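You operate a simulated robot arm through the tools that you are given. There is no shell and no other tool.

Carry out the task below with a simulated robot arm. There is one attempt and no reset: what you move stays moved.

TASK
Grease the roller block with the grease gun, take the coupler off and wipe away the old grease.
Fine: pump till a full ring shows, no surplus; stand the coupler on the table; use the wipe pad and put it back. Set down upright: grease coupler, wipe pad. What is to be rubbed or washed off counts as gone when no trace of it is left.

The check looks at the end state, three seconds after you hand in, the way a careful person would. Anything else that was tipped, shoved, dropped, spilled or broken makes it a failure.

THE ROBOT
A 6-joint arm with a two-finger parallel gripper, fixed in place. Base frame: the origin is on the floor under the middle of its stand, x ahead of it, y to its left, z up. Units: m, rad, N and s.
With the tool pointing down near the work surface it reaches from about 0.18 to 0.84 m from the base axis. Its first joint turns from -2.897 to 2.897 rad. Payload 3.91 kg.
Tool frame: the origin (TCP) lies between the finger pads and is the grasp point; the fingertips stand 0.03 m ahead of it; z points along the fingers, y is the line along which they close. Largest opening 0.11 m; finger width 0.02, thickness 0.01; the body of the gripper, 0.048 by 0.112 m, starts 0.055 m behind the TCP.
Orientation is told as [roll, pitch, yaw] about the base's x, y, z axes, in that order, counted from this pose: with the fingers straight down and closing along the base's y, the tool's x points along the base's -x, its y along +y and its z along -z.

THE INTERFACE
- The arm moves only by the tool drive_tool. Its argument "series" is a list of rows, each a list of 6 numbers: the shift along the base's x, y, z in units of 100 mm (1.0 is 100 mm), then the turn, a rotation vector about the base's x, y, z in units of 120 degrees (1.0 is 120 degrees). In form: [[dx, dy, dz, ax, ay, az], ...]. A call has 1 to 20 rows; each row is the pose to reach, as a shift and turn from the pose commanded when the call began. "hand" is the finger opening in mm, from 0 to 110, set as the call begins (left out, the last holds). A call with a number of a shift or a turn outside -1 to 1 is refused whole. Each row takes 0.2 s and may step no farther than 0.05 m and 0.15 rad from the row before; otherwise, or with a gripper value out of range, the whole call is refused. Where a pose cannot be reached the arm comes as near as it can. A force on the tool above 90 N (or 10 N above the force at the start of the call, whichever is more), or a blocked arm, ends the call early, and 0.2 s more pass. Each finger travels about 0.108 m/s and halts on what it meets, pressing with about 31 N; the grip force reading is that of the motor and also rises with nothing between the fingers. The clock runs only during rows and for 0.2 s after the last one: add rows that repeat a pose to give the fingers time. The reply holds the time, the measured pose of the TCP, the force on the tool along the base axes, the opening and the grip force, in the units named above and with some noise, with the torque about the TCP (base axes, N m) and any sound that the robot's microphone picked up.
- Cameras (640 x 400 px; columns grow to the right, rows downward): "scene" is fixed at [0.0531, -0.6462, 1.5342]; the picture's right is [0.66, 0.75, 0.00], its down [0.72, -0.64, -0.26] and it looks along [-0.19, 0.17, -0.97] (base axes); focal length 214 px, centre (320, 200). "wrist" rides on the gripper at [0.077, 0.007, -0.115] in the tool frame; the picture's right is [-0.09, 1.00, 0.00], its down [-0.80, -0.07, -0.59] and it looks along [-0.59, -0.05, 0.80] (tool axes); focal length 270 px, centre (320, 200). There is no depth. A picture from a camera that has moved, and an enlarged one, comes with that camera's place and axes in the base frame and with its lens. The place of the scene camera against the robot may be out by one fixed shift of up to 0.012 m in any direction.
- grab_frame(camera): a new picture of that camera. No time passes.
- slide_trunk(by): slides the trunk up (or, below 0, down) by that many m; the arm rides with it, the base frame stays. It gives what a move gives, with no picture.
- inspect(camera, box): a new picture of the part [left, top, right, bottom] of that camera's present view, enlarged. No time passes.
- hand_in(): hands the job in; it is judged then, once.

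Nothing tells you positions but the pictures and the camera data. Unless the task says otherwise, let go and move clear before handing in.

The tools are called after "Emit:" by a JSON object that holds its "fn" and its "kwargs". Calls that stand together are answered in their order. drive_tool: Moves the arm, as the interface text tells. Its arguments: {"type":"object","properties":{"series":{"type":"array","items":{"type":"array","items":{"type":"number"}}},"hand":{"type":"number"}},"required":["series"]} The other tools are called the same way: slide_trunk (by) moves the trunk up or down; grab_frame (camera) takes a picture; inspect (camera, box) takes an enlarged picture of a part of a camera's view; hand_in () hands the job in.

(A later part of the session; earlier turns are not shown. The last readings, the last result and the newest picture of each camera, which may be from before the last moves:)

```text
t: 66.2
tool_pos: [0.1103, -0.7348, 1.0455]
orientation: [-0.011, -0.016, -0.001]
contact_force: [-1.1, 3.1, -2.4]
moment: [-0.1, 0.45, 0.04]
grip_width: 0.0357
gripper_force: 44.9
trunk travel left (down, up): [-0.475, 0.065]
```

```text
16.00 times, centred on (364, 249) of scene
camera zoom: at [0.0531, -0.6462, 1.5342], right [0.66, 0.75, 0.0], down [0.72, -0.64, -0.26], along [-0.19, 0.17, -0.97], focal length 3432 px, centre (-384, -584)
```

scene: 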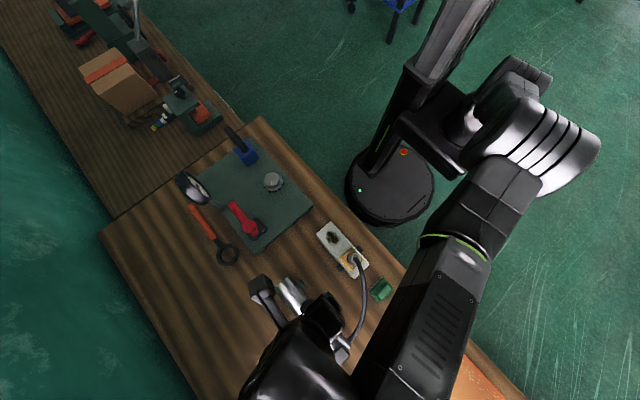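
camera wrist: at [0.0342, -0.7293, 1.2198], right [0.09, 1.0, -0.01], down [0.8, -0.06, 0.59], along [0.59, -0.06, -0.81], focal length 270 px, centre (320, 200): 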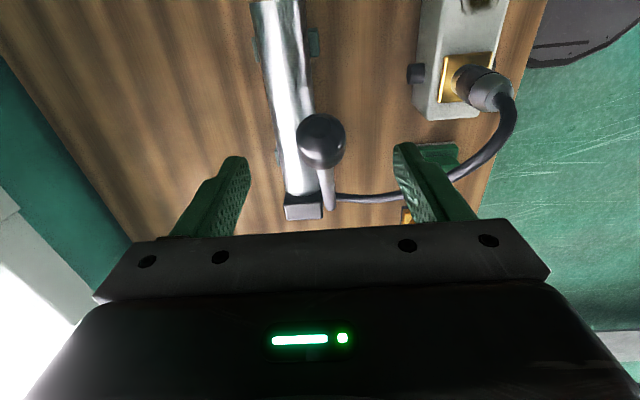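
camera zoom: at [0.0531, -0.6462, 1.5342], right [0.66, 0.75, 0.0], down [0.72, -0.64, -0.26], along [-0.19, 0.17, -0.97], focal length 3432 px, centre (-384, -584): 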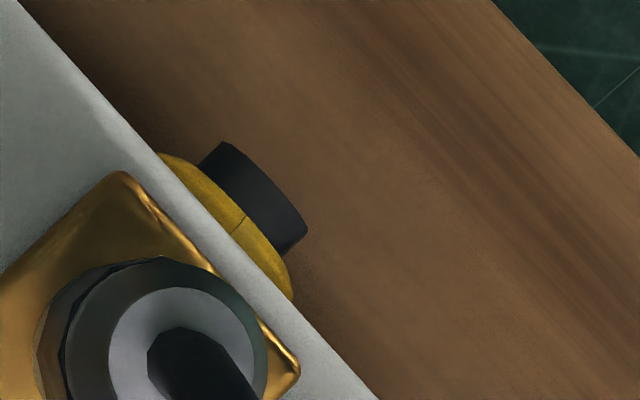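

The seam didn't change, so it's just the closing line of a full ring. I stop pumping, put the lever back to rest and let go.

Emit:
{"fn": "drive_tool", "kwargs": {"series": [[0.01, 0, 0.014, 0, 0.005, 0], [0.02, 0, 0.027, 0, 0.009, 0], [0.02, 0, 0.027, 0, 0.009, 0]]}}

Emit:
{"fn": "drive_tool", "kwargs": {"series": [[0, 0, 0, 0, 0, 0], [0, 0, 0, 0, 0, 0], [0, 0, 0, 0, 0, 0]], "hand": 85}}

Emit:
{"fn": "drive_tool", "kwargs": {"series": [[0, 0, 0.3, 0, 0, 0], [0, 0, 0.65, 0, 0, 0], [0, 0, 1.0, 0, 0, 0], [0, 0.2, 1.0, 0, 0, -0.06], [0, 0.4, 1.0, 0, 0, -0.12], [0, 0.6, 1.0, 0, 0, -0.18], [0, 0.8, 1.0, 0, 0, -0.24], [0, 1.0, 1.0, 0, 0, -0.3]]}}

Emit:
{"fn": "grab_frame", "kwargs": {"camera": "scene"}}

Emit:
{"fn": "grab_frame", "kwargs": {"camera": "wrist"}}

```text
t: 67.0
tool_pos: [0.1124, -0.7344, 1.0477]
orientation: [-0.01, 0.004, -0.001]
contact_force: [-2.7, -0.8, 1.1]
moment: [-0.02, -0.27, -0.02]
grip_width: 0.0356
gripper_force: 45.2
trunk travel left (down, up): [-0.475, 0.065]
```

```text
t: 67.8
tool_pos: [0.112, -0.7351, 1.0464]
orientation: [-0.008, 0.003, 0.001]
contact_force: [-0.2, 0.3, -0.5]
moment: [0.03, 0.0, 0.0]
grip_width: 0.0851
gripper_force: 0.0
trunk travel left (down, up): [-0.475, 0.065]
```

```text
t: 69.6
tool_pos: [0.1127, -0.6337, 1.1485]
orientation: [-0.01, 0.003, -0.631]
contact_force: [0.0, -0.6, 0.0]
moment: [-0.04, 0.0, 0.03]
grip_width: 0.085
gripper_force: 0.1
trunk travel left (down, up): [-0.475, 0.065]
```

```text
taken
```

scene: 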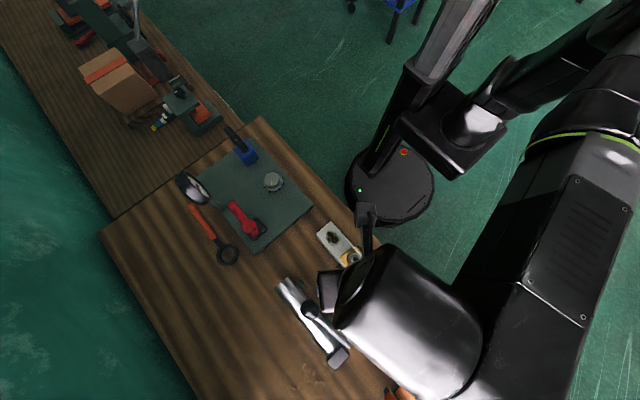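

```text
taken
camera wrist: at [0.055, -0.5849, 1.2613], right [0.66, 0.75, -0.01], down [0.61, -0.53, 0.59], along [0.44, -0.4, -0.81], focal length 270 px, centre (320, 200)
```

wrist: 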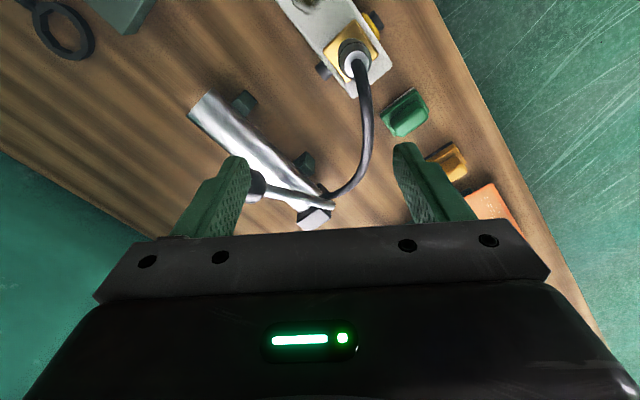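

Pumping is finished: the ring is full, the lever is at rest and the gun hasn't moved. Next is the coupler at about (0.111, -0.591), spanning z 0.944–0.991; I'll line up the hand above it with a slight tilt to keep the palm clear of the hose.

Emit:
{"fn": "drive_tool", "kwargs": {"series": [[-0.03, 0.08, -0.05, 0, 0, 0.06], [-0.06, 0.16, -0.1, 0, 0, 0.12], [-0.08, 0.24, -0.15, 0, 0, 0.18], [-0.1, 0.32, -0.2, 0, 0, 0.24], [-0.12, 0.4, -0.25, 0, 0, 0.3], [-0.12, 0.4, -0.25, 0, 0, 0.3]]}}

Emit:
{"fn": "drive_tool", "kwargs": {"series": [[-0.05, 0, 0, 0, -0.055, 0], [-0.1, 0, 0, 0, -0.11, 0], [-0.15, 0, 0, 0, -0.167, 0], [-0.15, 0, 0, 0, -0.167, 0]]}}

Emit:
{"fn": "grab_frame", "kwargs": {"camera": "wrist"}}

Emit:
{"fn": "inspect", "kwargs": {"camera": "wrist", "box": [230, 60, 430, 220]}}

Emit:
{"fn": "inspect", "kwargs": {"camera": "scene", "box": [270, 220, 400, 320]}}

```text
t: 71.0
tool_pos: [0.0996, -0.5947, 1.1216]
orientation: [-0.011, 0.003, 0.001]
contact_force: [-0.5, 0.4, -0.2]
moment: [0.0, -0.02, -0.01]
grip_width: 0.0851
gripper_force: 0.1
trunk travel left (down, up): [-0.475, 0.065]
```

```text
t: 72.0
tool_pos: [0.0854, -0.595, 1.1234]
orientation: [-0.011, -0.348, 0.0]
contact_force: [0.3, 0.0, -0.5]
moment: [-0.02, -0.01, -0.02]
grip_width: 0.0852
gripper_force: 0.2
trunk travel left (down, up): [-0.475, 0.065]
```

```text
taken
camera wrist: at [-0.0262, -0.589, 1.2025], right [0.09, 1.0, 0.02], down [0.55, -0.06, 0.83], along [0.83, -0.06, -0.55], focal length 270 px, centre (320, 200)
```

wrist: 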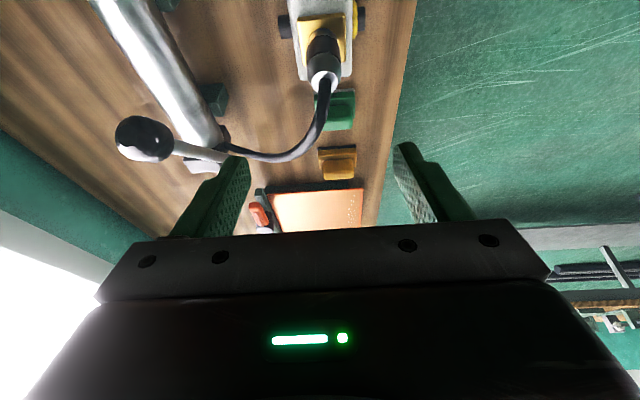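

```text
2.50 times, centred on (330, 140) of wrist
camera zoom: at [-0.0262, -0.589, 1.2025], right [0.09, 1.0, 0.02], down [0.55, -0.06, 0.83], along [0.83, -0.06, -0.55], focal length 676 px, centre (295, 350)
```

zoom: 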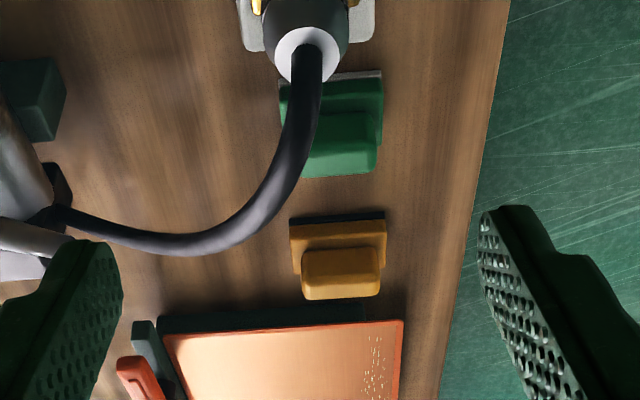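

```text
4.00 times, centred on (335, 270) of scene
camera zoom: at [0.0531, -0.6462, 1.5342], right [0.66, 0.75, 0.0], down [0.72, -0.64, -0.26], along [-0.19, 0.17, -0.97], focal length 858 px, centre (260, -80)
```

zoom: 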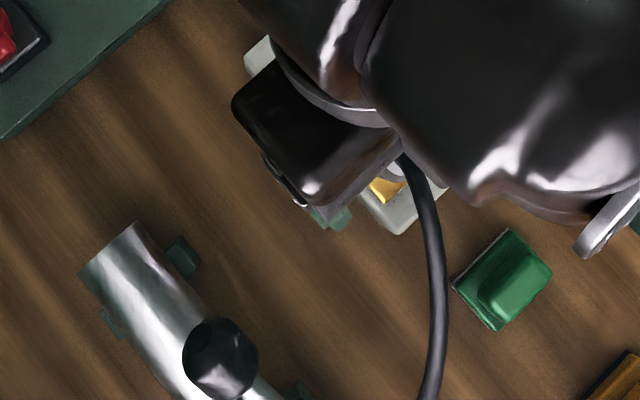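

The coupler axis is confirmed at about (0.111, -0.592). I'll descend over it in two stages with the fingers straddling it in y.

Emit:
{"fn": "drive_tool", "kwargs": {"series": [[0.04, 0.03, -0.2, 0, 0, 0], [0.08, 0.03, -0.4, 0, 0, 0], [0.12, 0.03, -0.6, 0, 0, 0], [0.16, 0.03, -0.8, 0, 0, 0], [0.16, 0.03, -0.8, 0, 0, 0]], "hand": 70}}

Emit:
{"fn": "grab_frame", "kwargs": {"camera": "wrist"}}

Emit:
{"fn": "inspect", "kwargs": {"camera": "wrist", "box": [220, 80, 420, 240]}}

```text
t: 73.2
tool_pos: [0.1019, -0.5921, 1.0417]
orientation: [-0.01, -0.345, -0.001]
contact_force: [-0.5, 0.6, 0.4]
moment: [0.03, -0.06, -0.01]
grip_width: 0.0702
gripper_force: 0.1
trunk travel left (down, up): [-0.475, 0.065]
```

```text
taken
camera wrist: at [-0.0093, -0.5862, 1.1218], right [0.09, 1.0, 0.02], down [0.55, -0.07, 0.83], along [0.83, -0.06, -0.56], focal length 270 px, centre (320, 200)
```

wrist: 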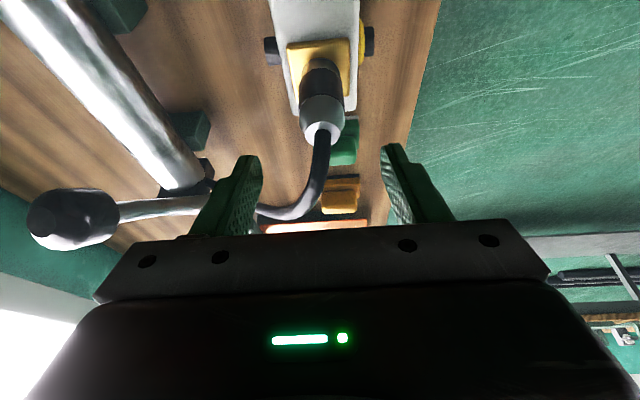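

```text
2.50 times, centred on (320, 160) of wrist
camera zoom: at [-0.0093, -0.5862, 1.1218], right [0.09, 1.0, 0.02], down [0.55, -0.07, 0.83], along [0.83, -0.06, -0.56], focal length 676 px, centre (320, 300)
```

zoom: 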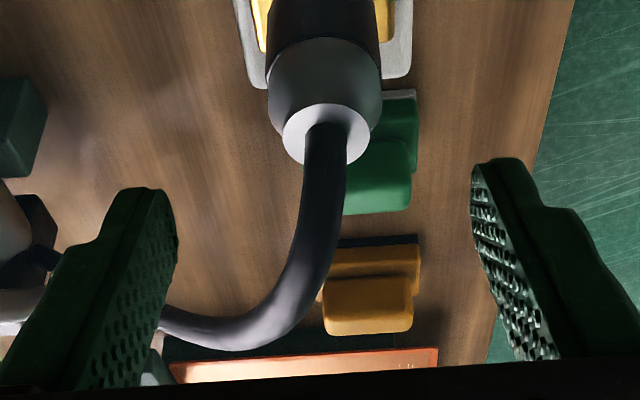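

Emit:
{"fn": "drive_tool", "kwargs": {"series": [[0.03, 0, -0.2, 0, 0, 0], [0.06, 0, -0.42, 0, 0, 0], [0.086, 0, -0.64, 0, 0, 0], [0.086, 0, -0.64, 0, 0, 0]]}}

Emit:
{"fn": "grab_frame", "kwargs": {"camera": "wrist"}}

Emit:
{"fn": "inspect", "kwargs": {"camera": "wrist", "box": [240, 100, 400, 240]}}

```text
t: 74.2
tool_pos: [0.1102, -0.5919, 0.9788]
orientation: [-0.009, -0.346, 0.0]
contact_force: [0.0, -0.2, 0.3]
moment: [0.0, 0.0, -0.02]
grip_width: 0.0698
gripper_force: 0.0
trunk travel left (down, up): [-0.475, 0.065]
```

```text
taken
camera wrist: at [-0.0012, -0.5858, 1.0585], right [0.09, 1.0, 0.02], down [0.55, -0.07, 0.83], along [0.83, -0.06, -0.56], focal length 270 px, centre (320, 200)
```

wrist: 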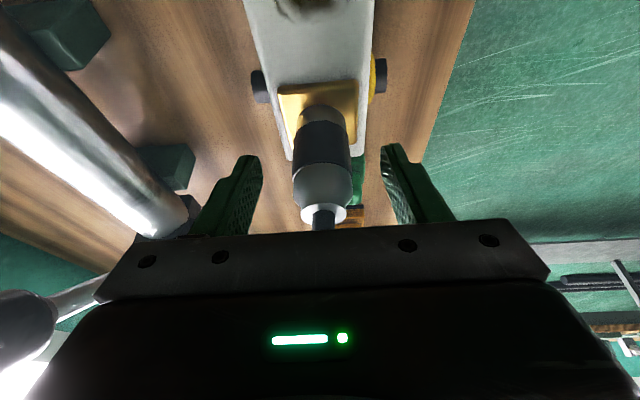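

```text
2.86 times, centred on (320, 170) of wrist
camera zoom: at [-0.0012, -0.5858, 1.0585], right [0.09, 1.0, 0.02], down [0.55, -0.07, 0.83], along [0.83, -0.06, -0.56], focal length 772 px, centre (320, 286)
```

zoom: 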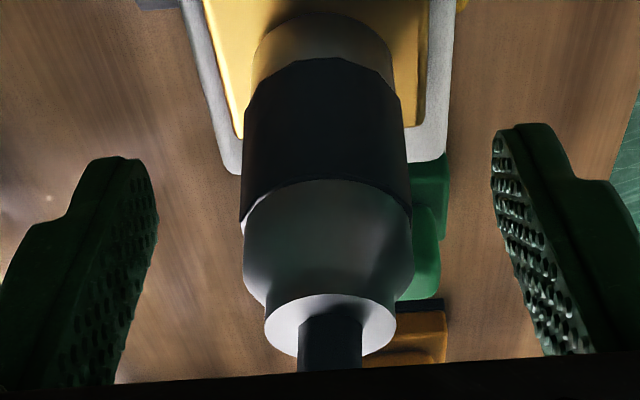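

The coupler sits centred between the fingers with tips by its black collar. Closing now.

Emit:
{"fn": "drive_tool", "kwargs": {"series": [[0, 0, 0, 0, 0, 0], [0, 0, 0, 0, 0, 0], [0, 0, 0, 0, 0, 0], [0, 0, 0, 0, 0, 0]], "hand": 15}}

Emit:
{"fn": "grab_frame", "kwargs": {"camera": "wrist"}}

```text
t: 75.2
tool_pos: [0.1096, -0.592, 0.9783]
orientation: [-0.008, -0.345, 0.0]
contact_force: [-0.5, 0.3, -0.1]
moment: [0.05, -0.01, 0.0]
grip_width: 0.0313
gripper_force: 31.3
trunk travel left (down, up): [-0.475, 0.065]
```

```text
taken
camera wrist: at [-0.0013, -0.5857, 1.0588], right [0.09, 1.0, 0.02], down [0.55, -0.07, 0.83], along [0.83, -0.06, -0.56], focal length 270 px, centre (320, 200)
```

wrist: 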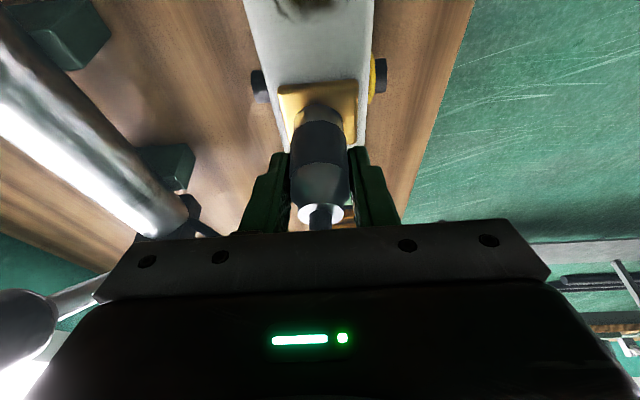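

The coupler is held at 31 mm. I'll pull up gently, a few millimetres first, watching the force.

Emit:
{"fn": "drive_tool", "kwargs": {"series": [[0, 0, 0.02, 0, 0, 0], [0, 0, 0.05, 0, 0, 0], [0, 0, 0.05, 0, 0, 0]]}}

Emit:
{"fn": "grab_frame", "kwargs": {"camera": "wrist"}}

```text
t: 76.0
tool_pos: [0.1094, -0.5907, 0.9828]
orientation: [-0.009, -0.346, 0.0]
contact_force: [0.2, 1.3, -3.1]
moment: [0.04, 0.0, -0.01]
grip_width: 0.0313
gripper_force: 31.5
trunk travel left (down, up): [-0.475, 0.065]
```

```text
taken
camera wrist: at [-0.0014, -0.586, 1.0639], right [0.09, 1.0, 0.02], down [0.55, -0.06, 0.83], along [0.83, -0.06, -0.56], focal length 270 px, centre (320, 200)
```

wrist: 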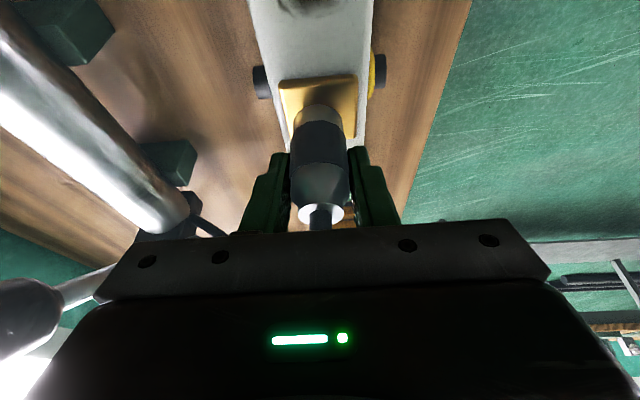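

It moves with only about 3 N, so it's coming off. I'll continue lifting and check that the block stays down.

Emit:
{"fn": "drive_tool", "kwargs": {"series": [[0, 0, 0.05, 0, 0, 0], [0, 0, 0.1, 0, 0, 0], [0, 0, 0.15, 0, 0, 0], [0, 0, 0.2, 0, 0, 0], [0, 0, 0.2, 0, 0, 0]]}}

Emit:
{"fn": "inspect", "kwargs": {"camera": "wrist", "box": [220, 40, 420, 240]}}

Emit:
{"fn": "inspect", "kwargs": {"camera": "scene", "box": [300, 210, 420, 320]}}

```text
t: 77.2
tool_pos: [0.1109, -0.591, 1.0028]
orientation: [-0.009, -0.345, -0.001]
contact_force: [0.0, -0.1, -0.7]
moment: [0.01, 0.0, -0.01]
grip_width: 0.0312
gripper_force: 31.0
trunk travel left (down, up): [-0.475, 0.065]
```

```text
2.00 times, centred on (320, 140) of wrist
camera zoom: at [-0.0013, -0.5861, 1.0835], right [0.09, 1.0, 0.02], down [0.55, -0.07, 0.83], along [0.83, -0.06, -0.56], focal length 541 px, centre (320, 320)
```

zoom: 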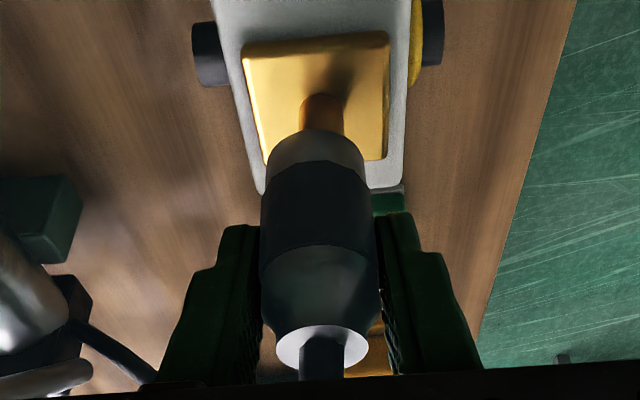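

```text
3.64 times, centred on (360, 265) of scene
camera zoom: at [0.0531, -0.6462, 1.5342], right [0.66, 0.75, 0.0], down [0.72, -0.64, -0.26], along [-0.19, 0.17, -0.97], focal length 780 px, centre (174, -36)
```

zoom: 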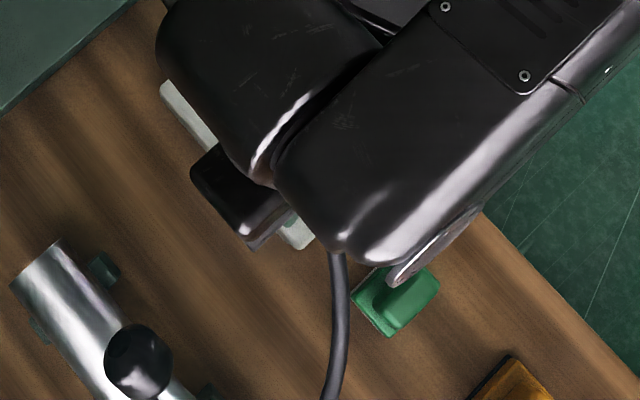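

The coupler is off the nipple and the block stayed put; its nose bottom is about 0.05 m below the TCP. I'll raise it a bit more and carry it over the free spot near (0.065, -0.672) between the block and the gun.

Emit:
{"fn": "drive_tool", "kwargs": {"series": [[0, 0, 0.15, 0, 0, 0], [0, 0, 0.3, 0, 0, 0], [-0.12, -0.2, 0.3, 0, 0, 0], [-0.24, -0.4, 0.3, 0, 0, 0], [-0.36, -0.6, 0.3, 0, 0, 0], [-0.46, -0.81, 0.3, 0, 0, 0], [-0.46, -0.81, 0.3, 0, 0, 0]]}}

Emit:
{"fn": "grab_frame", "kwargs": {"camera": "wrist"}}

Emit:
{"fn": "inspect", "kwargs": {"camera": "scene", "box": [260, 210, 420, 350]}}

```text
t: 78.8
tool_pos: [0.0641, -0.6716, 1.0335]
orientation: [-0.009, -0.345, 0.0]
contact_force: [0.2, -1.1, 0.1]
moment: [0.02, 0.01, -0.02]
grip_width: 0.0312
gripper_force: 31.3
trunk travel left (down, up): [-0.475, 0.065]
```

```text
taken
camera wrist: at [-0.0481, -0.6667, 1.1134], right [0.09, 1.0, 0.02], down [0.55, -0.07, 0.83], along [0.83, -0.06, -0.56], focal length 270 px, centre (320, 200)
```

wrist: 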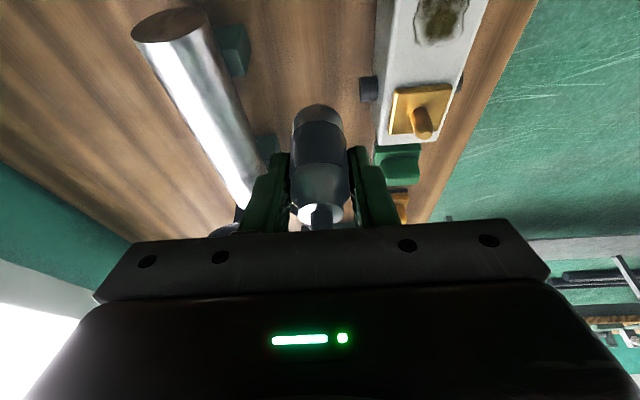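

```text
2.86 times, centred on (340, 280) of scene
camera zoom: at [0.0531, -0.6462, 1.5342], right [0.66, 0.75, 0.0], down [0.72, -0.64, -0.26], along [-0.19, 0.17, -0.97], focal length 613 px, centre (263, -29)
```

zoom: 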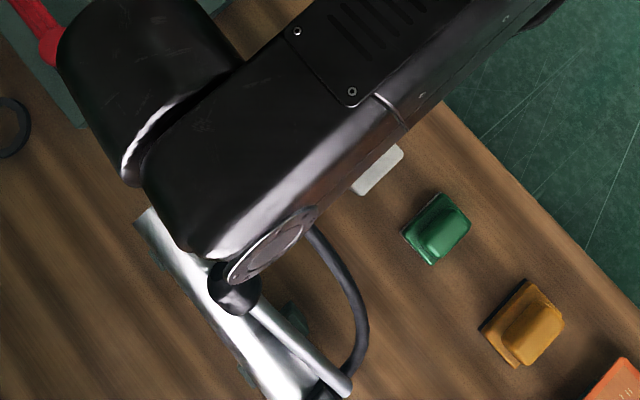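

It hangs upright and the hose follows freely. Lowering it toward the table now.

Emit:
{"fn": "drive_tool", "kwargs": {"series": [[0, 0, -0.25, 0, 0, 0], [0, 0, -0.5, 0, 0, 0], [0, 0, -0.75, 0, 0, 0], [0, 0, -0.93, 0, 0, 0], [0, 0, -0.93, 0, 0, 0]]}}

Emit:
{"fn": "grab_frame", "kwargs": {"camera": "wrist"}}

Emit:
{"fn": "inspect", "kwargs": {"camera": "wrist", "box": [240, 60, 440, 230]}}

```text
t: 80.0
tool_pos: [0.0644, -0.6732, 0.9393]
orientation: [-0.007, -0.345, 0.001]
contact_force: [0.3, -1.0, -1.2]
moment: [0.06, -0.01, 0.0]
grip_width: 0.0313
gripper_force: 31.2
trunk travel left (down, up): [-0.475, 0.065]
```

```text
taken
camera wrist: at [-0.0471, -0.6674, 1.0202], right [0.09, 1.0, 0.02], down [0.55, -0.07, 0.83], along [0.83, -0.06, -0.56], focal length 270 px, centre (320, 200)
```

wrist: 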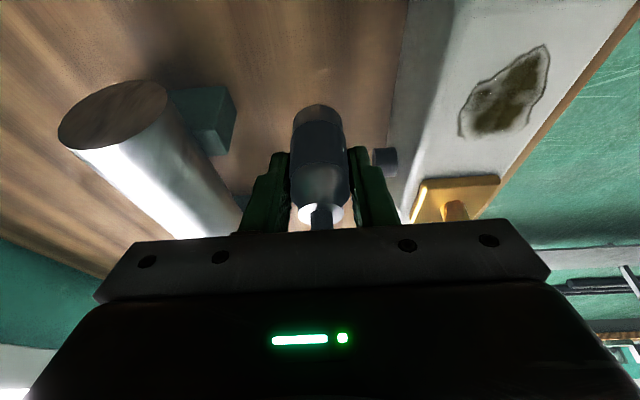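

```text
2.35 times, centred on (340, 145) of wrist
camera zoom: at [-0.0471, -0.6674, 1.0202], right [0.09, 1.0, 0.02], down [0.55, -0.07, 0.83], along [0.83, -0.06, -0.56], focal length 636 px, centre (273, 329)
```

zoom: 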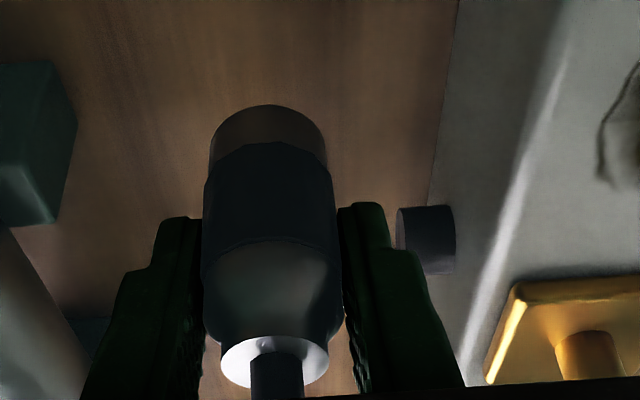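

Emit:
{"fn": "drive_tool", "kwargs": {"series": [[0, 0, -0.08, 0, 0, 0], [0, 0, -0.14, 0, 0, 0], [0, 0, -0.14, 0, 0, 0]]}}

Emit:
{"fn": "drive_tool", "kwargs": {"series": [[0, 0, -0.02, 0, 0, 0], [0, 0, -0.03, 0, 0, 0], [0, 0, -0.03, 0, 0, 0]]}}

Emit:
{"fn": "inspect", "kwargs": {"camera": "wrist", "box": [240, 60, 440, 230]}}

```text
t: 80.8
tool_pos: [0.0633, -0.6731, 0.9269]
orientation: [-0.009, -0.346, 0.001]
contact_force: [-1.1, 0.2, 0.2]
moment: [-0.01, -0.05, -0.02]
grip_width: 0.0312
gripper_force: 30.3
trunk travel left (down, up): [-0.475, 0.065]
```

```text
t: 81.6
tool_pos: [0.0635, -0.6726, 0.9232]
orientation: [-0.008, -0.346, 0.0]
contact_force: [0.7, 0.3, -1.3]
moment: [0.01, -0.02, -0.01]
grip_width: 0.0311
gripper_force: 31.2
trunk travel left (down, up): [-0.475, 0.065]
```

```text
2.35 times, centred on (340, 145) of wrist
camera zoom: at [-0.0475, -0.6673, 1.0037], right [0.09, 1.0, 0.02], down [0.55, -0.07, 0.83], along [0.83, -0.06, -0.56], focal length 636 px, centre (273, 329)
```

zoom: 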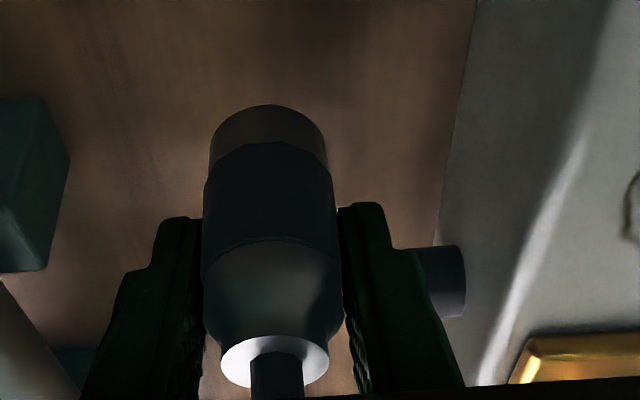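

Emit:
{"fn": "drive_tool", "kwargs": {"series": [[0, 0, -0.02, 0, 0, 0], [0, 0, -0.03, 0, 0, 0], [0, 0, -0.03, 0, 0, 0]]}}

Emit:
{"fn": "drive_tool", "kwargs": {"series": [[0, 0, -0.015, 0, 0, 0], [0, 0, -0.025, 0, 0, 0], [0, 0, -0.025, 0, 0, 0]]}}

```text
t: 82.4
tool_pos: [0.0637, -0.6732, 0.9198]
orientation: [-0.009, -0.347, -0.001]
contact_force: [-0.1, -0.5, -1.3]
moment: [0.02, 0.0, 0.03]
grip_width: 0.0309
gripper_force: 31.1
trunk travel left (down, up): [-0.475, 0.065]
```

```text
t: 83.2
tool_pos: [0.0631, -0.6726, 0.9176]
orientation: [-0.009, -0.344, 0.001]
contact_force: [0.2, 0.1, -0.7]
moment: [0.02, 0.03, -0.02]
grip_width: 0.0313
gripper_force: 31.5
trunk travel left (down, up): [-0.475, 0.065]
```

Emit:
{"fn": "drive_tool", "kwargs": {"series": [[0, 0, -0.015, 0, 0, 0], [0, 0, -0.025, 0, 0, 0], [0, 0, -0.025, 0, 0, 0]]}}

Emit:
{"fn": "drive_tool", "kwargs": {"series": [[0, 0, -0.01, 0, 0, 0], [0, 0, -0.02, 0, 0, 0], [0, 0, -0.02, 0, 0, 0]]}}

Emit:
{"fn": "inspect", "kwargs": {"camera": "wrist", "box": [240, 60, 440, 230]}}

```text
t: 84.0
tool_pos: [0.0639, -0.6726, 0.9157]
orientation: [-0.008, -0.346, 0.001]
contact_force: [-0.9, 0.6, -1.4]
moment: [0.0, 0.0, -0.03]
grip_width: 0.0316
gripper_force: 30.7
trunk travel left (down, up): [-0.475, 0.065]
```

```text
t: 84.8
tool_pos: [0.0643, -0.6732, 0.9129]
orientation: [-0.01, -0.344, -0.001]
contact_force: [-0.4, 0.7, -0.6]
moment: [0.03, 0.02, 0.0]
grip_width: 0.0312
gripper_force: 30.6
trunk travel left (down, up): [-0.475, 0.065]
```

```text
2.35 times, centred on (340, 145) of wrist
camera zoom: at [-0.0476, -0.667, 0.9935], right [0.09, 1.0, 0.02], down [0.55, -0.07, 0.83], along [0.83, -0.06, -0.56], focal length 636 px, centre (273, 329)
```

zoom: 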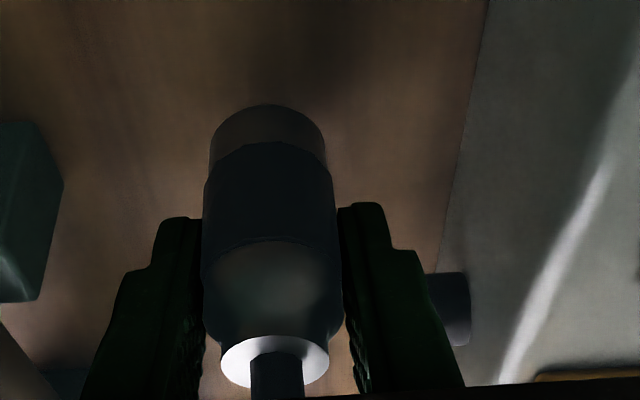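

Emit:
{"fn": "drive_tool", "kwargs": {"series": [[0, 0, -0.015, 0, 0, 0], [0, 0, -0.03, 0, 0, 0], [0, 0, -0.03, 0, 0, 0]]}}

Emit:
{"fn": "drive_tool", "kwargs": {"series": [[0, 0, -0.015, 0, 0, 0], [0, 0, -0.025, 0, 0, 0], [0, 0, -0.025, 0, 0, 0]]}}

Emit:
{"fn": "inspect", "kwargs": {"camera": "wrist", "box": [240, 60, 440, 230]}}

```text
t: 85.6
tool_pos: [0.0633, -0.6726, 0.9095]
orientation: [-0.01, -0.346, 0.0]
contact_force: [-0.1, 0.1, -1.4]
moment: [-0.01, -0.01, -0.02]
grip_width: 0.0311
gripper_force: 30.6
trunk travel left (down, up): [-0.475, 0.065]
```

```text
t: 86.4
tool_pos: [0.0639, -0.6723, 0.9065]
orientation: [-0.009, -0.345, -0.001]
contact_force: [0.1, -0.1, -1.4]
moment: [0.02, -0.01, 0.01]
grip_width: 0.0314
gripper_force: 31.5
trunk travel left (down, up): [-0.475, 0.065]
```

```text
2.35 times, centred on (340, 145) of wrist
camera zoom: at [-0.0475, -0.6673, 0.9879], right [0.09, 1.0, 0.02], down [0.55, -0.07, 0.83], along [0.83, -0.06, -0.56], focal length 636 px, centre (273, 329)
```

zoom: 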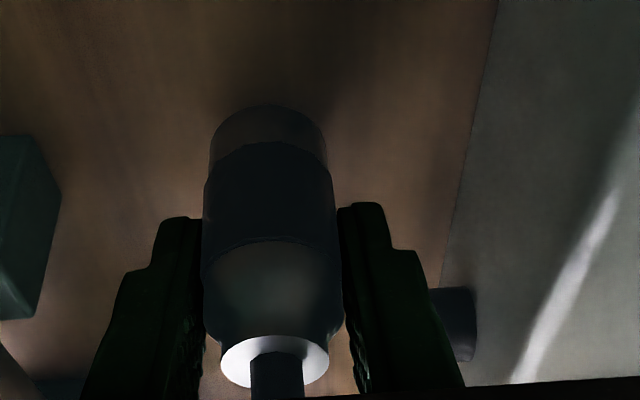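

Emit:
{"fn": "drive_tool", "kwargs": {"series": [[0, 0, -0.015, 0, 0, 0], [0, 0, -0.025, 0, 0, 0], [0, 0, -0.025, 0, 0, 0]]}}

Emit:
{"fn": "drive_tool", "kwargs": {"series": [[0, 0, -0.015, 0, 0, 0], [0, 0, -0.025, 0, 0, 0], [0, 0, -0.025, 0, 0, 0]]}}

Emit:
{"fn": "inspect", "kwargs": {"camera": "wrist", "box": [240, 60, 440, 230]}}

```text
t: 87.2
tool_pos: [0.0631, -0.6726, 0.9051]
orientation: [-0.01, -0.347, 0.0]
contact_force: [0.1, -0.5, -0.9]
moment: [0.0, 0.01, -0.01]
grip_width: 0.0312
gripper_force: 30.5
trunk travel left (down, up): [-0.475, 0.065]
```

```text
t: 88.0
tool_pos: [0.0633, -0.6725, 0.9019]
orientation: [-0.009, -0.346, 0.0]
contact_force: [0.2, -1.4, -0.8]
moment: [0.01, -0.03, -0.02]
grip_width: 0.0313
gripper_force: 31.5
trunk travel left (down, up): [-0.475, 0.065]
```

```text
2.35 times, centred on (340, 145) of wrist
camera zoom: at [-0.0474, -0.6671, 0.9829], right [0.09, 1.0, 0.02], down [0.55, -0.07, 0.83], along [0.83, -0.06, -0.56], focal length 636 px, centre (273, 329)
```

zoom: 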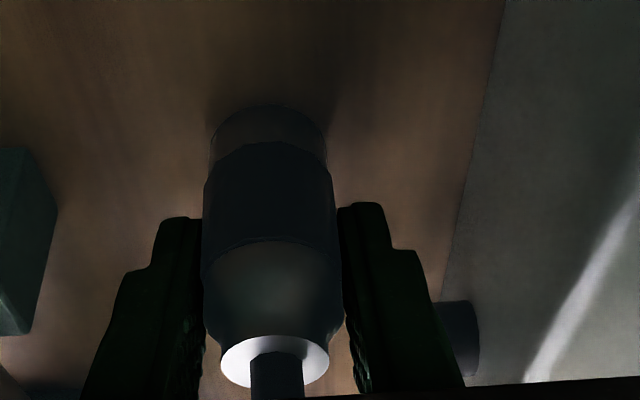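

Emit:
{"fn": "drive_tool", "kwargs": {"series": [[0, 0, -0.01, 0, 0, 0], [0, 0, -0.02, 0, 0, 0], [0, 0, -0.02, 0, 0, 0]]}}

Emit:
{"fn": "drive_tool", "kwargs": {"series": [[0, 0, -0.01, 0, 0, 0], [0, 0, -0.02, 0, 0, 0], [0, 0, -0.02, 0, 0, 0]]}}

Emit:
{"fn": "inspect", "kwargs": {"camera": "wrist", "box": [240, 60, 440, 230]}}

```text
t: 88.8
tool_pos: [0.0633, -0.6727, 0.9007]
orientation: [-0.008, -0.345, -0.001]
contact_force: [0.3, -0.6, -0.7]
moment: [0.01, 0.03, 0.02]
grip_width: 0.0311
gripper_force: 30.9
trunk travel left (down, up): [-0.475, 0.065]
```

```text
t: 89.6
tool_pos: [0.0633, -0.6725, 0.9]
orientation: [-0.014, -0.346, 0.003]
contact_force: [1.7, -1.1, 11.9]
moment: [0.14, -0.06, -0.04]
grip_width: 0.0313
gripper_force: 31.3
trunk travel left (down, up): [-0.475, 0.065]
```

```text
2.35 times, centred on (340, 145) of wrist
camera zoom: at [-0.0474, -0.6666, 0.9805], right [0.09, 1.0, 0.02], down [0.55, -0.06, 0.83], along [0.83, -0.06, -0.56], focal length 636 px, centre (273, 329)
```

zoom: 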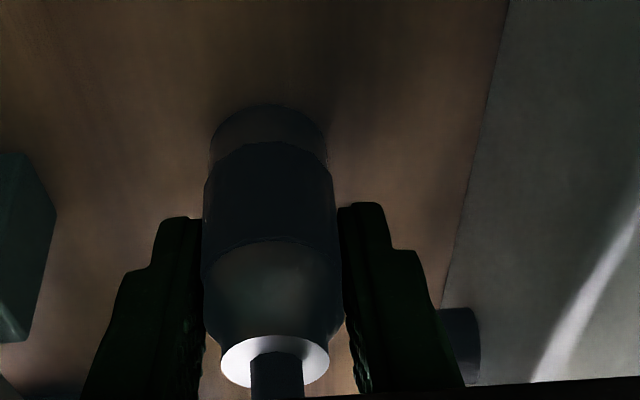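

Contact: 12 N upward at TCP z 0.900, so the coupler stands on the table. I'll relieve the press and open the fingers.

Emit:
{"fn": "drive_tool", "kwargs": {"series": [[0, 0, 0.01, 0, 0, 0], [0, 0, 0.01, 0, 0, 0]]}}

Emit:
{"fn": "drive_tool", "kwargs": {"series": [[0, 0, 0, 0, 0, 0], [0, 0, 0, 0, 0, 0], [0, 0, 0, 0, 0, 0]], "hand": 58}}

Emit:
{"fn": "grab_frame", "kwargs": {"camera": "wrist"}}

Emit:
{"fn": "inspect", "kwargs": {"camera": "wrist", "box": [240, 60, 440, 230]}}

```text
t: 90.2
tool_pos: [0.0643, -0.6731, 0.8998]
orientation: [-0.01, -0.346, 0.001]
contact_force: [1.5, -2.3, 9.6]
moment: [0.0, -0.08, -0.03]
grip_width: 0.0314
gripper_force: 31.2
trunk travel left (down, up): [-0.475, 0.065]
```

```text
t: 91.0
tool_pos: [0.0641, -0.6718, 0.8988]
orientation: [-0.011, -0.345, -0.001]
contact_force: [0.8, -0.5, -0.1]
moment: [-0.04, -0.04, -0.02]
grip_width: 0.0581
gripper_force: 0.0
trunk travel left (down, up): [-0.475, 0.065]
```

```text
taken
camera wrist: at [-0.0475, -0.667, 0.9799], right [0.09, 1.0, 0.02], down [0.55, -0.07, 0.83], along [0.83, -0.06, -0.56], focal length 270 px, centre (320, 200)
```

wrist: 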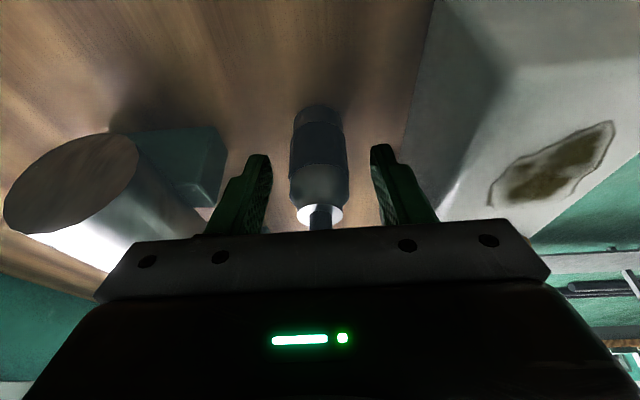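

```text
2.35 times, centred on (340, 145) of wrist
camera zoom: at [-0.0475, -0.667, 0.9799], right [0.09, 1.0, 0.02], down [0.55, -0.07, 0.83], along [0.83, -0.06, -0.56], focal length 636 px, centre (273, 329)
```

zoom: 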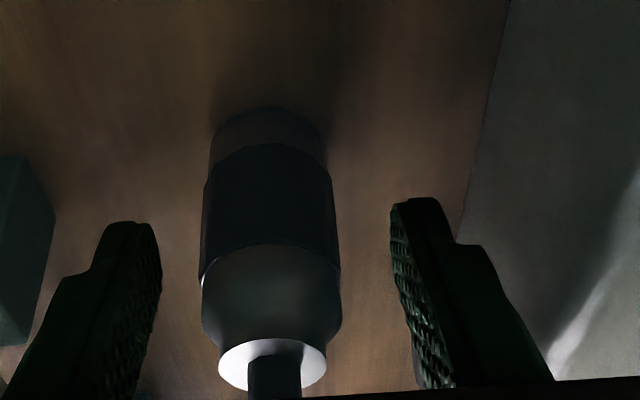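

The coupler stands upright on its own. I'll back the hand out along its tilt direction, clear of the hose.

Emit:
{"fn": "drive_tool", "kwargs": {"series": [[-0.06, 0, 0.16, 0, 0, 0], [-0.12, 0, 0.33, 0, 0, 0], [-0.2, 0, 0.55, 0, 0, 0], [-0.28, 0, 0.78, 0, 0, 0], [-0.36, 0, 1.0, 0, 0, 0], [-0.36, 0, 1.0, 0, 0, 0]]}}

Emit:
{"fn": "grab_frame", "kwargs": {"camera": "wrist"}}

Emit:
{"fn": "grab_frame", "kwargs": {"camera": "scene"}}

```text
t: 92.4
tool_pos: [0.0274, -0.6718, 0.9996]
orientation: [-0.008, -0.346, 0.001]
contact_force: [0.4, -0.2, 0.8]
moment: [-0.02, 0.0, 0.02]
grip_width: 0.058
gripper_force: 0.2
trunk travel left (down, up): [-0.475, 0.065]
```

```text
taken
camera wrist: at [-0.0837, -0.667, 1.08], right [0.09, 1.0, 0.02], down [0.55, -0.07, 0.83], along [0.83, -0.06, -0.56], focal length 270 px, centre (320, 200)
```

wrist: 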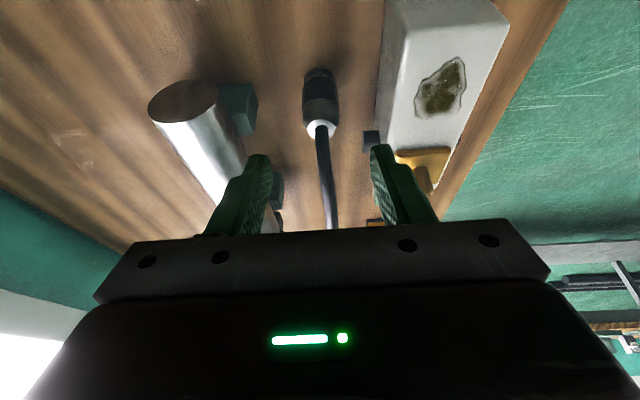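

```text
taken
```

scene: 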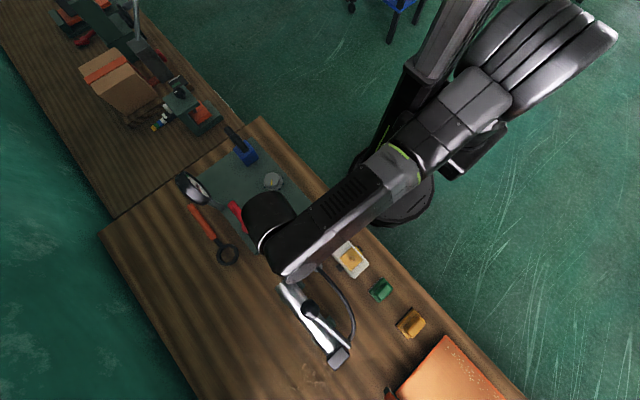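

The coupler stands alone with its hose arching to the gun. Now I'll rise, level the hand and turn it to get a good look at the green wipe pad.

Emit:
{"fn": "drive_tool", "kwargs": {"series": [[0, 0, 0.3, 0, 0, 0], [0, 0.1, 0.6, 0, 0.055, 0], [0, 0.3, 0.9, 0, 0.11, 0], [0.1, 0.5, 1.0, 0, 0.165, 0], [0.3, 0.7, 1.0, 0, 0.165, 0], [0.5, 0.9, 1.0, 0, 0.165, 0], [0.7, 1.0, 1.0, 0, 0.165, 0]]}}

Emit:
{"fn": "drive_tool", "kwargs": {"series": [[0.1, 0, 0, 0, 0, -0.068], [0.2, 0, 0, 0, 0, -0.136], [0.3, 0, 0, 0, 0, -0.204], [0.4, 0, 0, 0, 0, -0.272], [0.5, 0, 0, 0, 0, -0.34], [0.6, 0, 0, 0, 0, -0.408], [0.7, 0, 0, 0, 0, -0.476], [0.8, 0, 0, 0, 0, -0.544], [0.9, 0, 0, 0, 0, -0.612], [1.0, 0, 0, 0, 0, -0.68], [1.0, 0, 0, 0, 0, -0.75], [1.0, 0, 0, 0, 0, -0.75]]}}

Emit:
{"fn": "grab_frame", "kwargs": {"camera": "wrist"}}

Emit:
{"fn": "inspect", "kwargs": {"camera": "scene", "box": [270, 220, 430, 350]}}

```text
t: 94.0
tool_pos: [0.0988, -0.5709, 1.1]
orientation: [-0.012, -0.002, -0.001]
contact_force: [0.7, 0.3, 0.3]
moment: [0.03, -0.02, 0.01]
grip_width: 0.058
gripper_force: 0.0
trunk travel left (down, up): [-0.475, 0.065]
```

```text
t: 96.6
tool_pos: [0.199, -0.5731, 1.0999]
orientation: [-0.009, -0.001, -1.572]
contact_force: [0.1, -0.2, -0.2]
moment: [0.02, -0.01, 0.03]
grip_width: 0.0581
gripper_force: 0.0
trunk travel left (down, up): [-0.475, 0.065]
```

```text
taken
camera wrist: at [0.2059, -0.4981, 1.213], right [1.0, -0.09, -0.01], down [-0.07, -0.8, 0.59], along [-0.06, -0.59, -0.8], focal length 270 px, centre (320, 200)
```

wrist: 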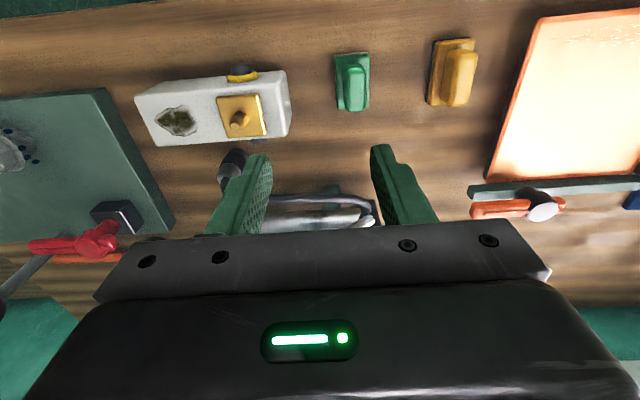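

```text
3.08 times, centred on (350, 285) of scene
camera zoom: at [0.0531, -0.6462, 1.5342], right [0.66, 0.75, 0.0], down [0.72, -0.64, -0.26], along [-0.19, 0.17, -0.97], focal length 660 px, centre (228, -62)
```

zoom: 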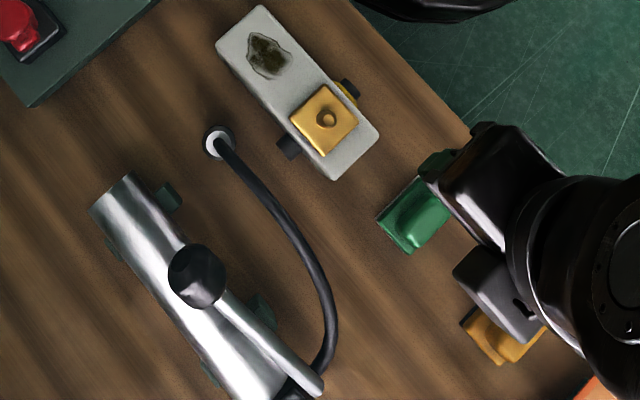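

Emit:
{"fn": "inspect", "kwargs": {"camera": "wrist", "box": [310, 30, 400, 130]}}

Emit:
{"fn": "inspect", "kwargs": {"camera": "wrist", "box": [120, 50, 300, 160]}}

```text
4.00 times, centred on (355, 80) of wrist
camera zoom: at [0.2059, -0.4981, 1.213], right [1.0, -0.09, -0.01], down [-0.07, -0.8, 0.59], along [-0.06, -0.59, -0.8], focal length 1081 px, centre (180, 680)
```

zoom: 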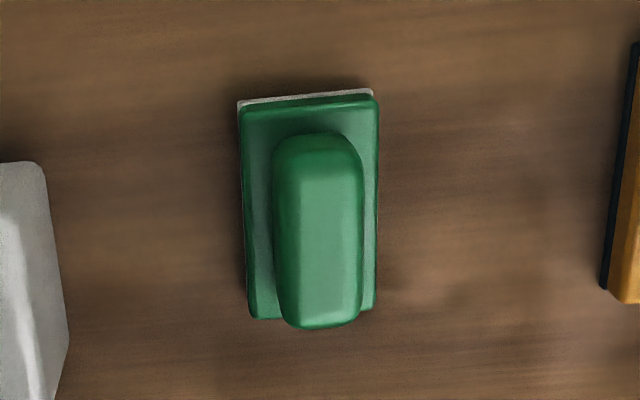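

```text
3.56 times, centred on (210, 105) of wrist
camera zoom: at [0.2059, -0.4981, 1.213], right [1.0, -0.09, -0.01], down [-0.07, -0.8, 0.59], along [-0.06, -0.59, -0.8], focal length 961 px, centre (711, 538)
```

zoom: 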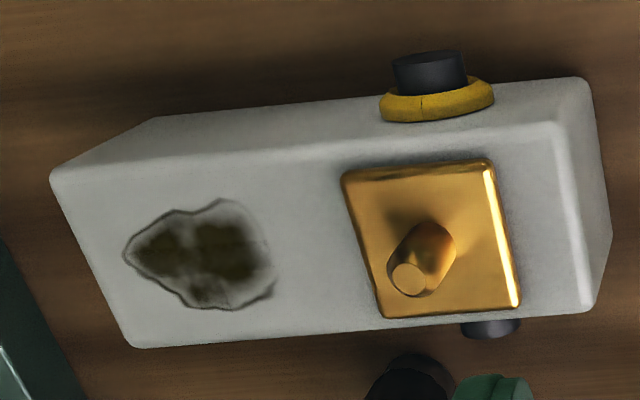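

The table is at z ≈ 0.853. The pad is centred at (0.236, -0.583) with its handle top at 0.893, and the block top is z 0.919 with the grease patch over x 0.006–0.056. I'll come down over the pad handle with fingers closing along x.

Emit:
{"fn": "drive_tool", "kwargs": {"series": [[0.15, -0.04, -0.2, 0.0043, 0, 0], [0.3, -0.08, -0.4, 0.0043, 0, 0], [0.37, -0.1, -0.7, 0.0043, 0, 0], [0.37, -0.1, -1.0, 0.0043, 0, 0], [0.37, -0.1, -1.0, 0.0043, 0, 0]], "hand": 60}}

Emit:
{"fn": "grab_frame", "kwargs": {"camera": "wrist"}}

Emit:
{"fn": "inspect", "kwargs": {"camera": "wrist", "box": [240, 70, 400, 230]}}

```text
t: 97.8
tool_pos: [0.2351, -0.5828, 0.9989]
orientation: [-0.01, 0.009, -1.569]
contact_force: [0.8, -0.3, -0.2]
moment: [-0.03, -0.01, 0.01]
grip_width: 0.0599
gripper_force: 0.0
trunk travel left (down, up): [-0.475, 0.065]
```

```text
taken
camera wrist: at [0.2429, -0.5091, 1.1132], right [1.0, -0.09, -0.01], down [-0.07, -0.81, 0.59], along [-0.06, -0.58, -0.81], focal length 270 px, centre (320, 200)
```

wrist: 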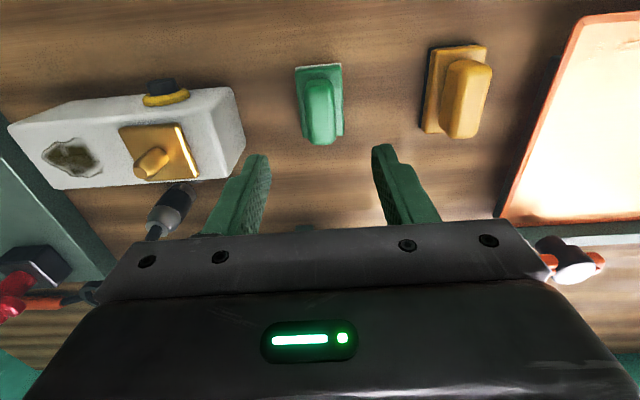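

```text
2.50 times, centred on (320, 150) of wrist
camera zoom: at [0.2429, -0.5091, 1.1132], right [1.0, -0.09, -0.01], down [-0.07, -0.81, 0.59], along [-0.06, -0.58, -0.81], focal length 676 px, centre (320, 325)
```

zoom: 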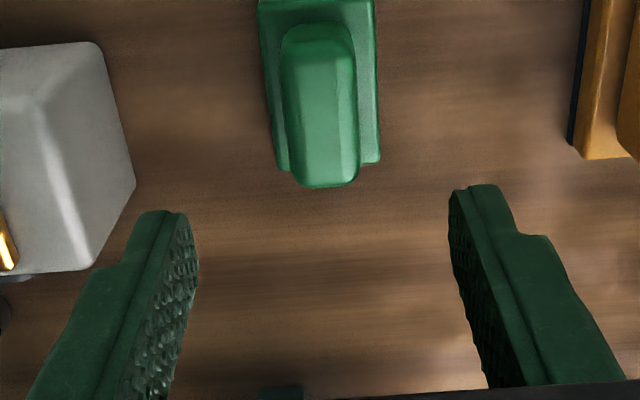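

Emit:
{"fn": "drive_tool", "kwargs": {"series": [[0.005, 0.02, -0.25, -0.0043, -0.0048, 0], [0.005, 0.02, -0.5, -0.0043, -0.0048, 0], [0.005, 0.02, -0.75, -0.0043, -0.0048, 0], [0.005, 0.02, -0.88, -0.0043, -0.0048, 0], [0.005, 0.02, -0.88, -0.0043, -0.0048, 0]]}}

Emit:
{"fn": "grab_frame", "kwargs": {"camera": "wrist"}}

Emit:
{"fn": "inspect", "kwargs": {"camera": "wrist", "box": [240, 90, 400, 240]}}

```text
t: 99.0
tool_pos: [0.2356, -0.5802, 0.9124]
orientation: [-0.001, 0.0, -1.569]
contact_force: [-0.2, -0.4, -0.3]
moment: [0.01, -0.03, -0.01]
grip_width: 0.0599
gripper_force: 0.1
trunk travel left (down, up): [-0.475, 0.065]
```

```text
taken
camera wrist: at [0.2416, -0.5056, 1.025], right [1.0, -0.09, 0.0], down [-0.07, -0.8, 0.59], along [-0.05, -0.59, -0.8], focal length 270 px, centre (320, 200)
```

wrist: 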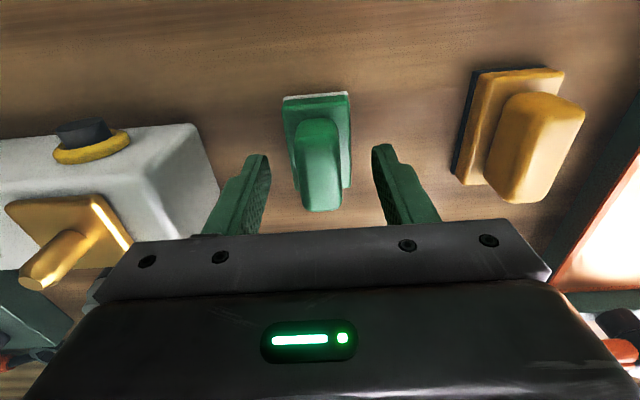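

```text
2.67 times, centred on (320, 165) of wrist
camera zoom: at [0.2416, -0.5056, 1.025], right [1.0, -0.09, 0.0], down [-0.07, -0.8, 0.59], along [-0.05, -0.59, -0.8], focal length 721 px, centre (320, 293)
```

zoom: 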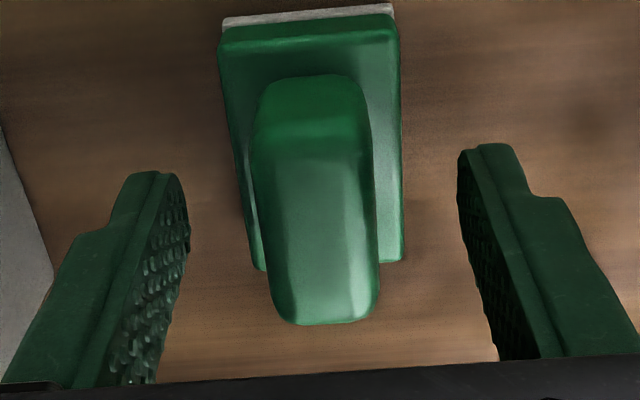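

The handle sits between the fingers. To avoid squeezing the base plate I'll keep the tips just above it: down 3 mm more, then close.

Emit:
{"fn": "drive_tool", "kwargs": {"series": [[-0.005, 0, -0.03, 0, 0, 0], [-0.005, 0, -0.03, 0, 0, 0]]}}

Emit:
{"fn": "drive_tool", "kwargs": {"series": [[0, 0, 0, 0, 0, 0], [0, 0, 0, 0, 0, 0], [0, 0, 0, 0, 0, 0]], "hand": 34}}

Emit:
{"fn": "inspect", "kwargs": {"camera": "wrist", "box": [240, 90, 400, 240]}}

```text
t: 99.6
tool_pos: [0.2345, -0.5809, 0.9077]
orientation: [0.0, 0.001, -1.57]
contact_force: [-0.2, -0.5, -0.1]
moment: [0.0, -0.02, 0.01]
grip_width: 0.0604
gripper_force: 0.1
trunk travel left (down, up): [-0.475, 0.065]
```

```text
t: 100.4
tool_pos: [0.235, -0.5801, 0.9097]
orientation: [0.0, 0.0, -1.571]
contact_force: [-0.5, -0.5, -0.8]
moment: [-0.02, 0.04, -0.02]
grip_width: 0.0343
gripper_force: 0.0
trunk travel left (down, up): [-0.475, 0.065]
```

```text
2.67 times, centred on (320, 165) of wrist
camera zoom: at [0.2413, -0.5056, 1.0222], right [1.0, -0.09, 0.0], down [-0.07, -0.8, 0.59], along [-0.05, -0.59, -0.8], focal length 721 px, centre (320, 293)
```

zoom: 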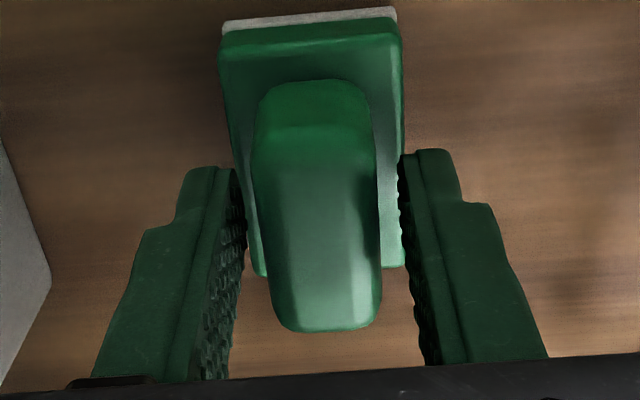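

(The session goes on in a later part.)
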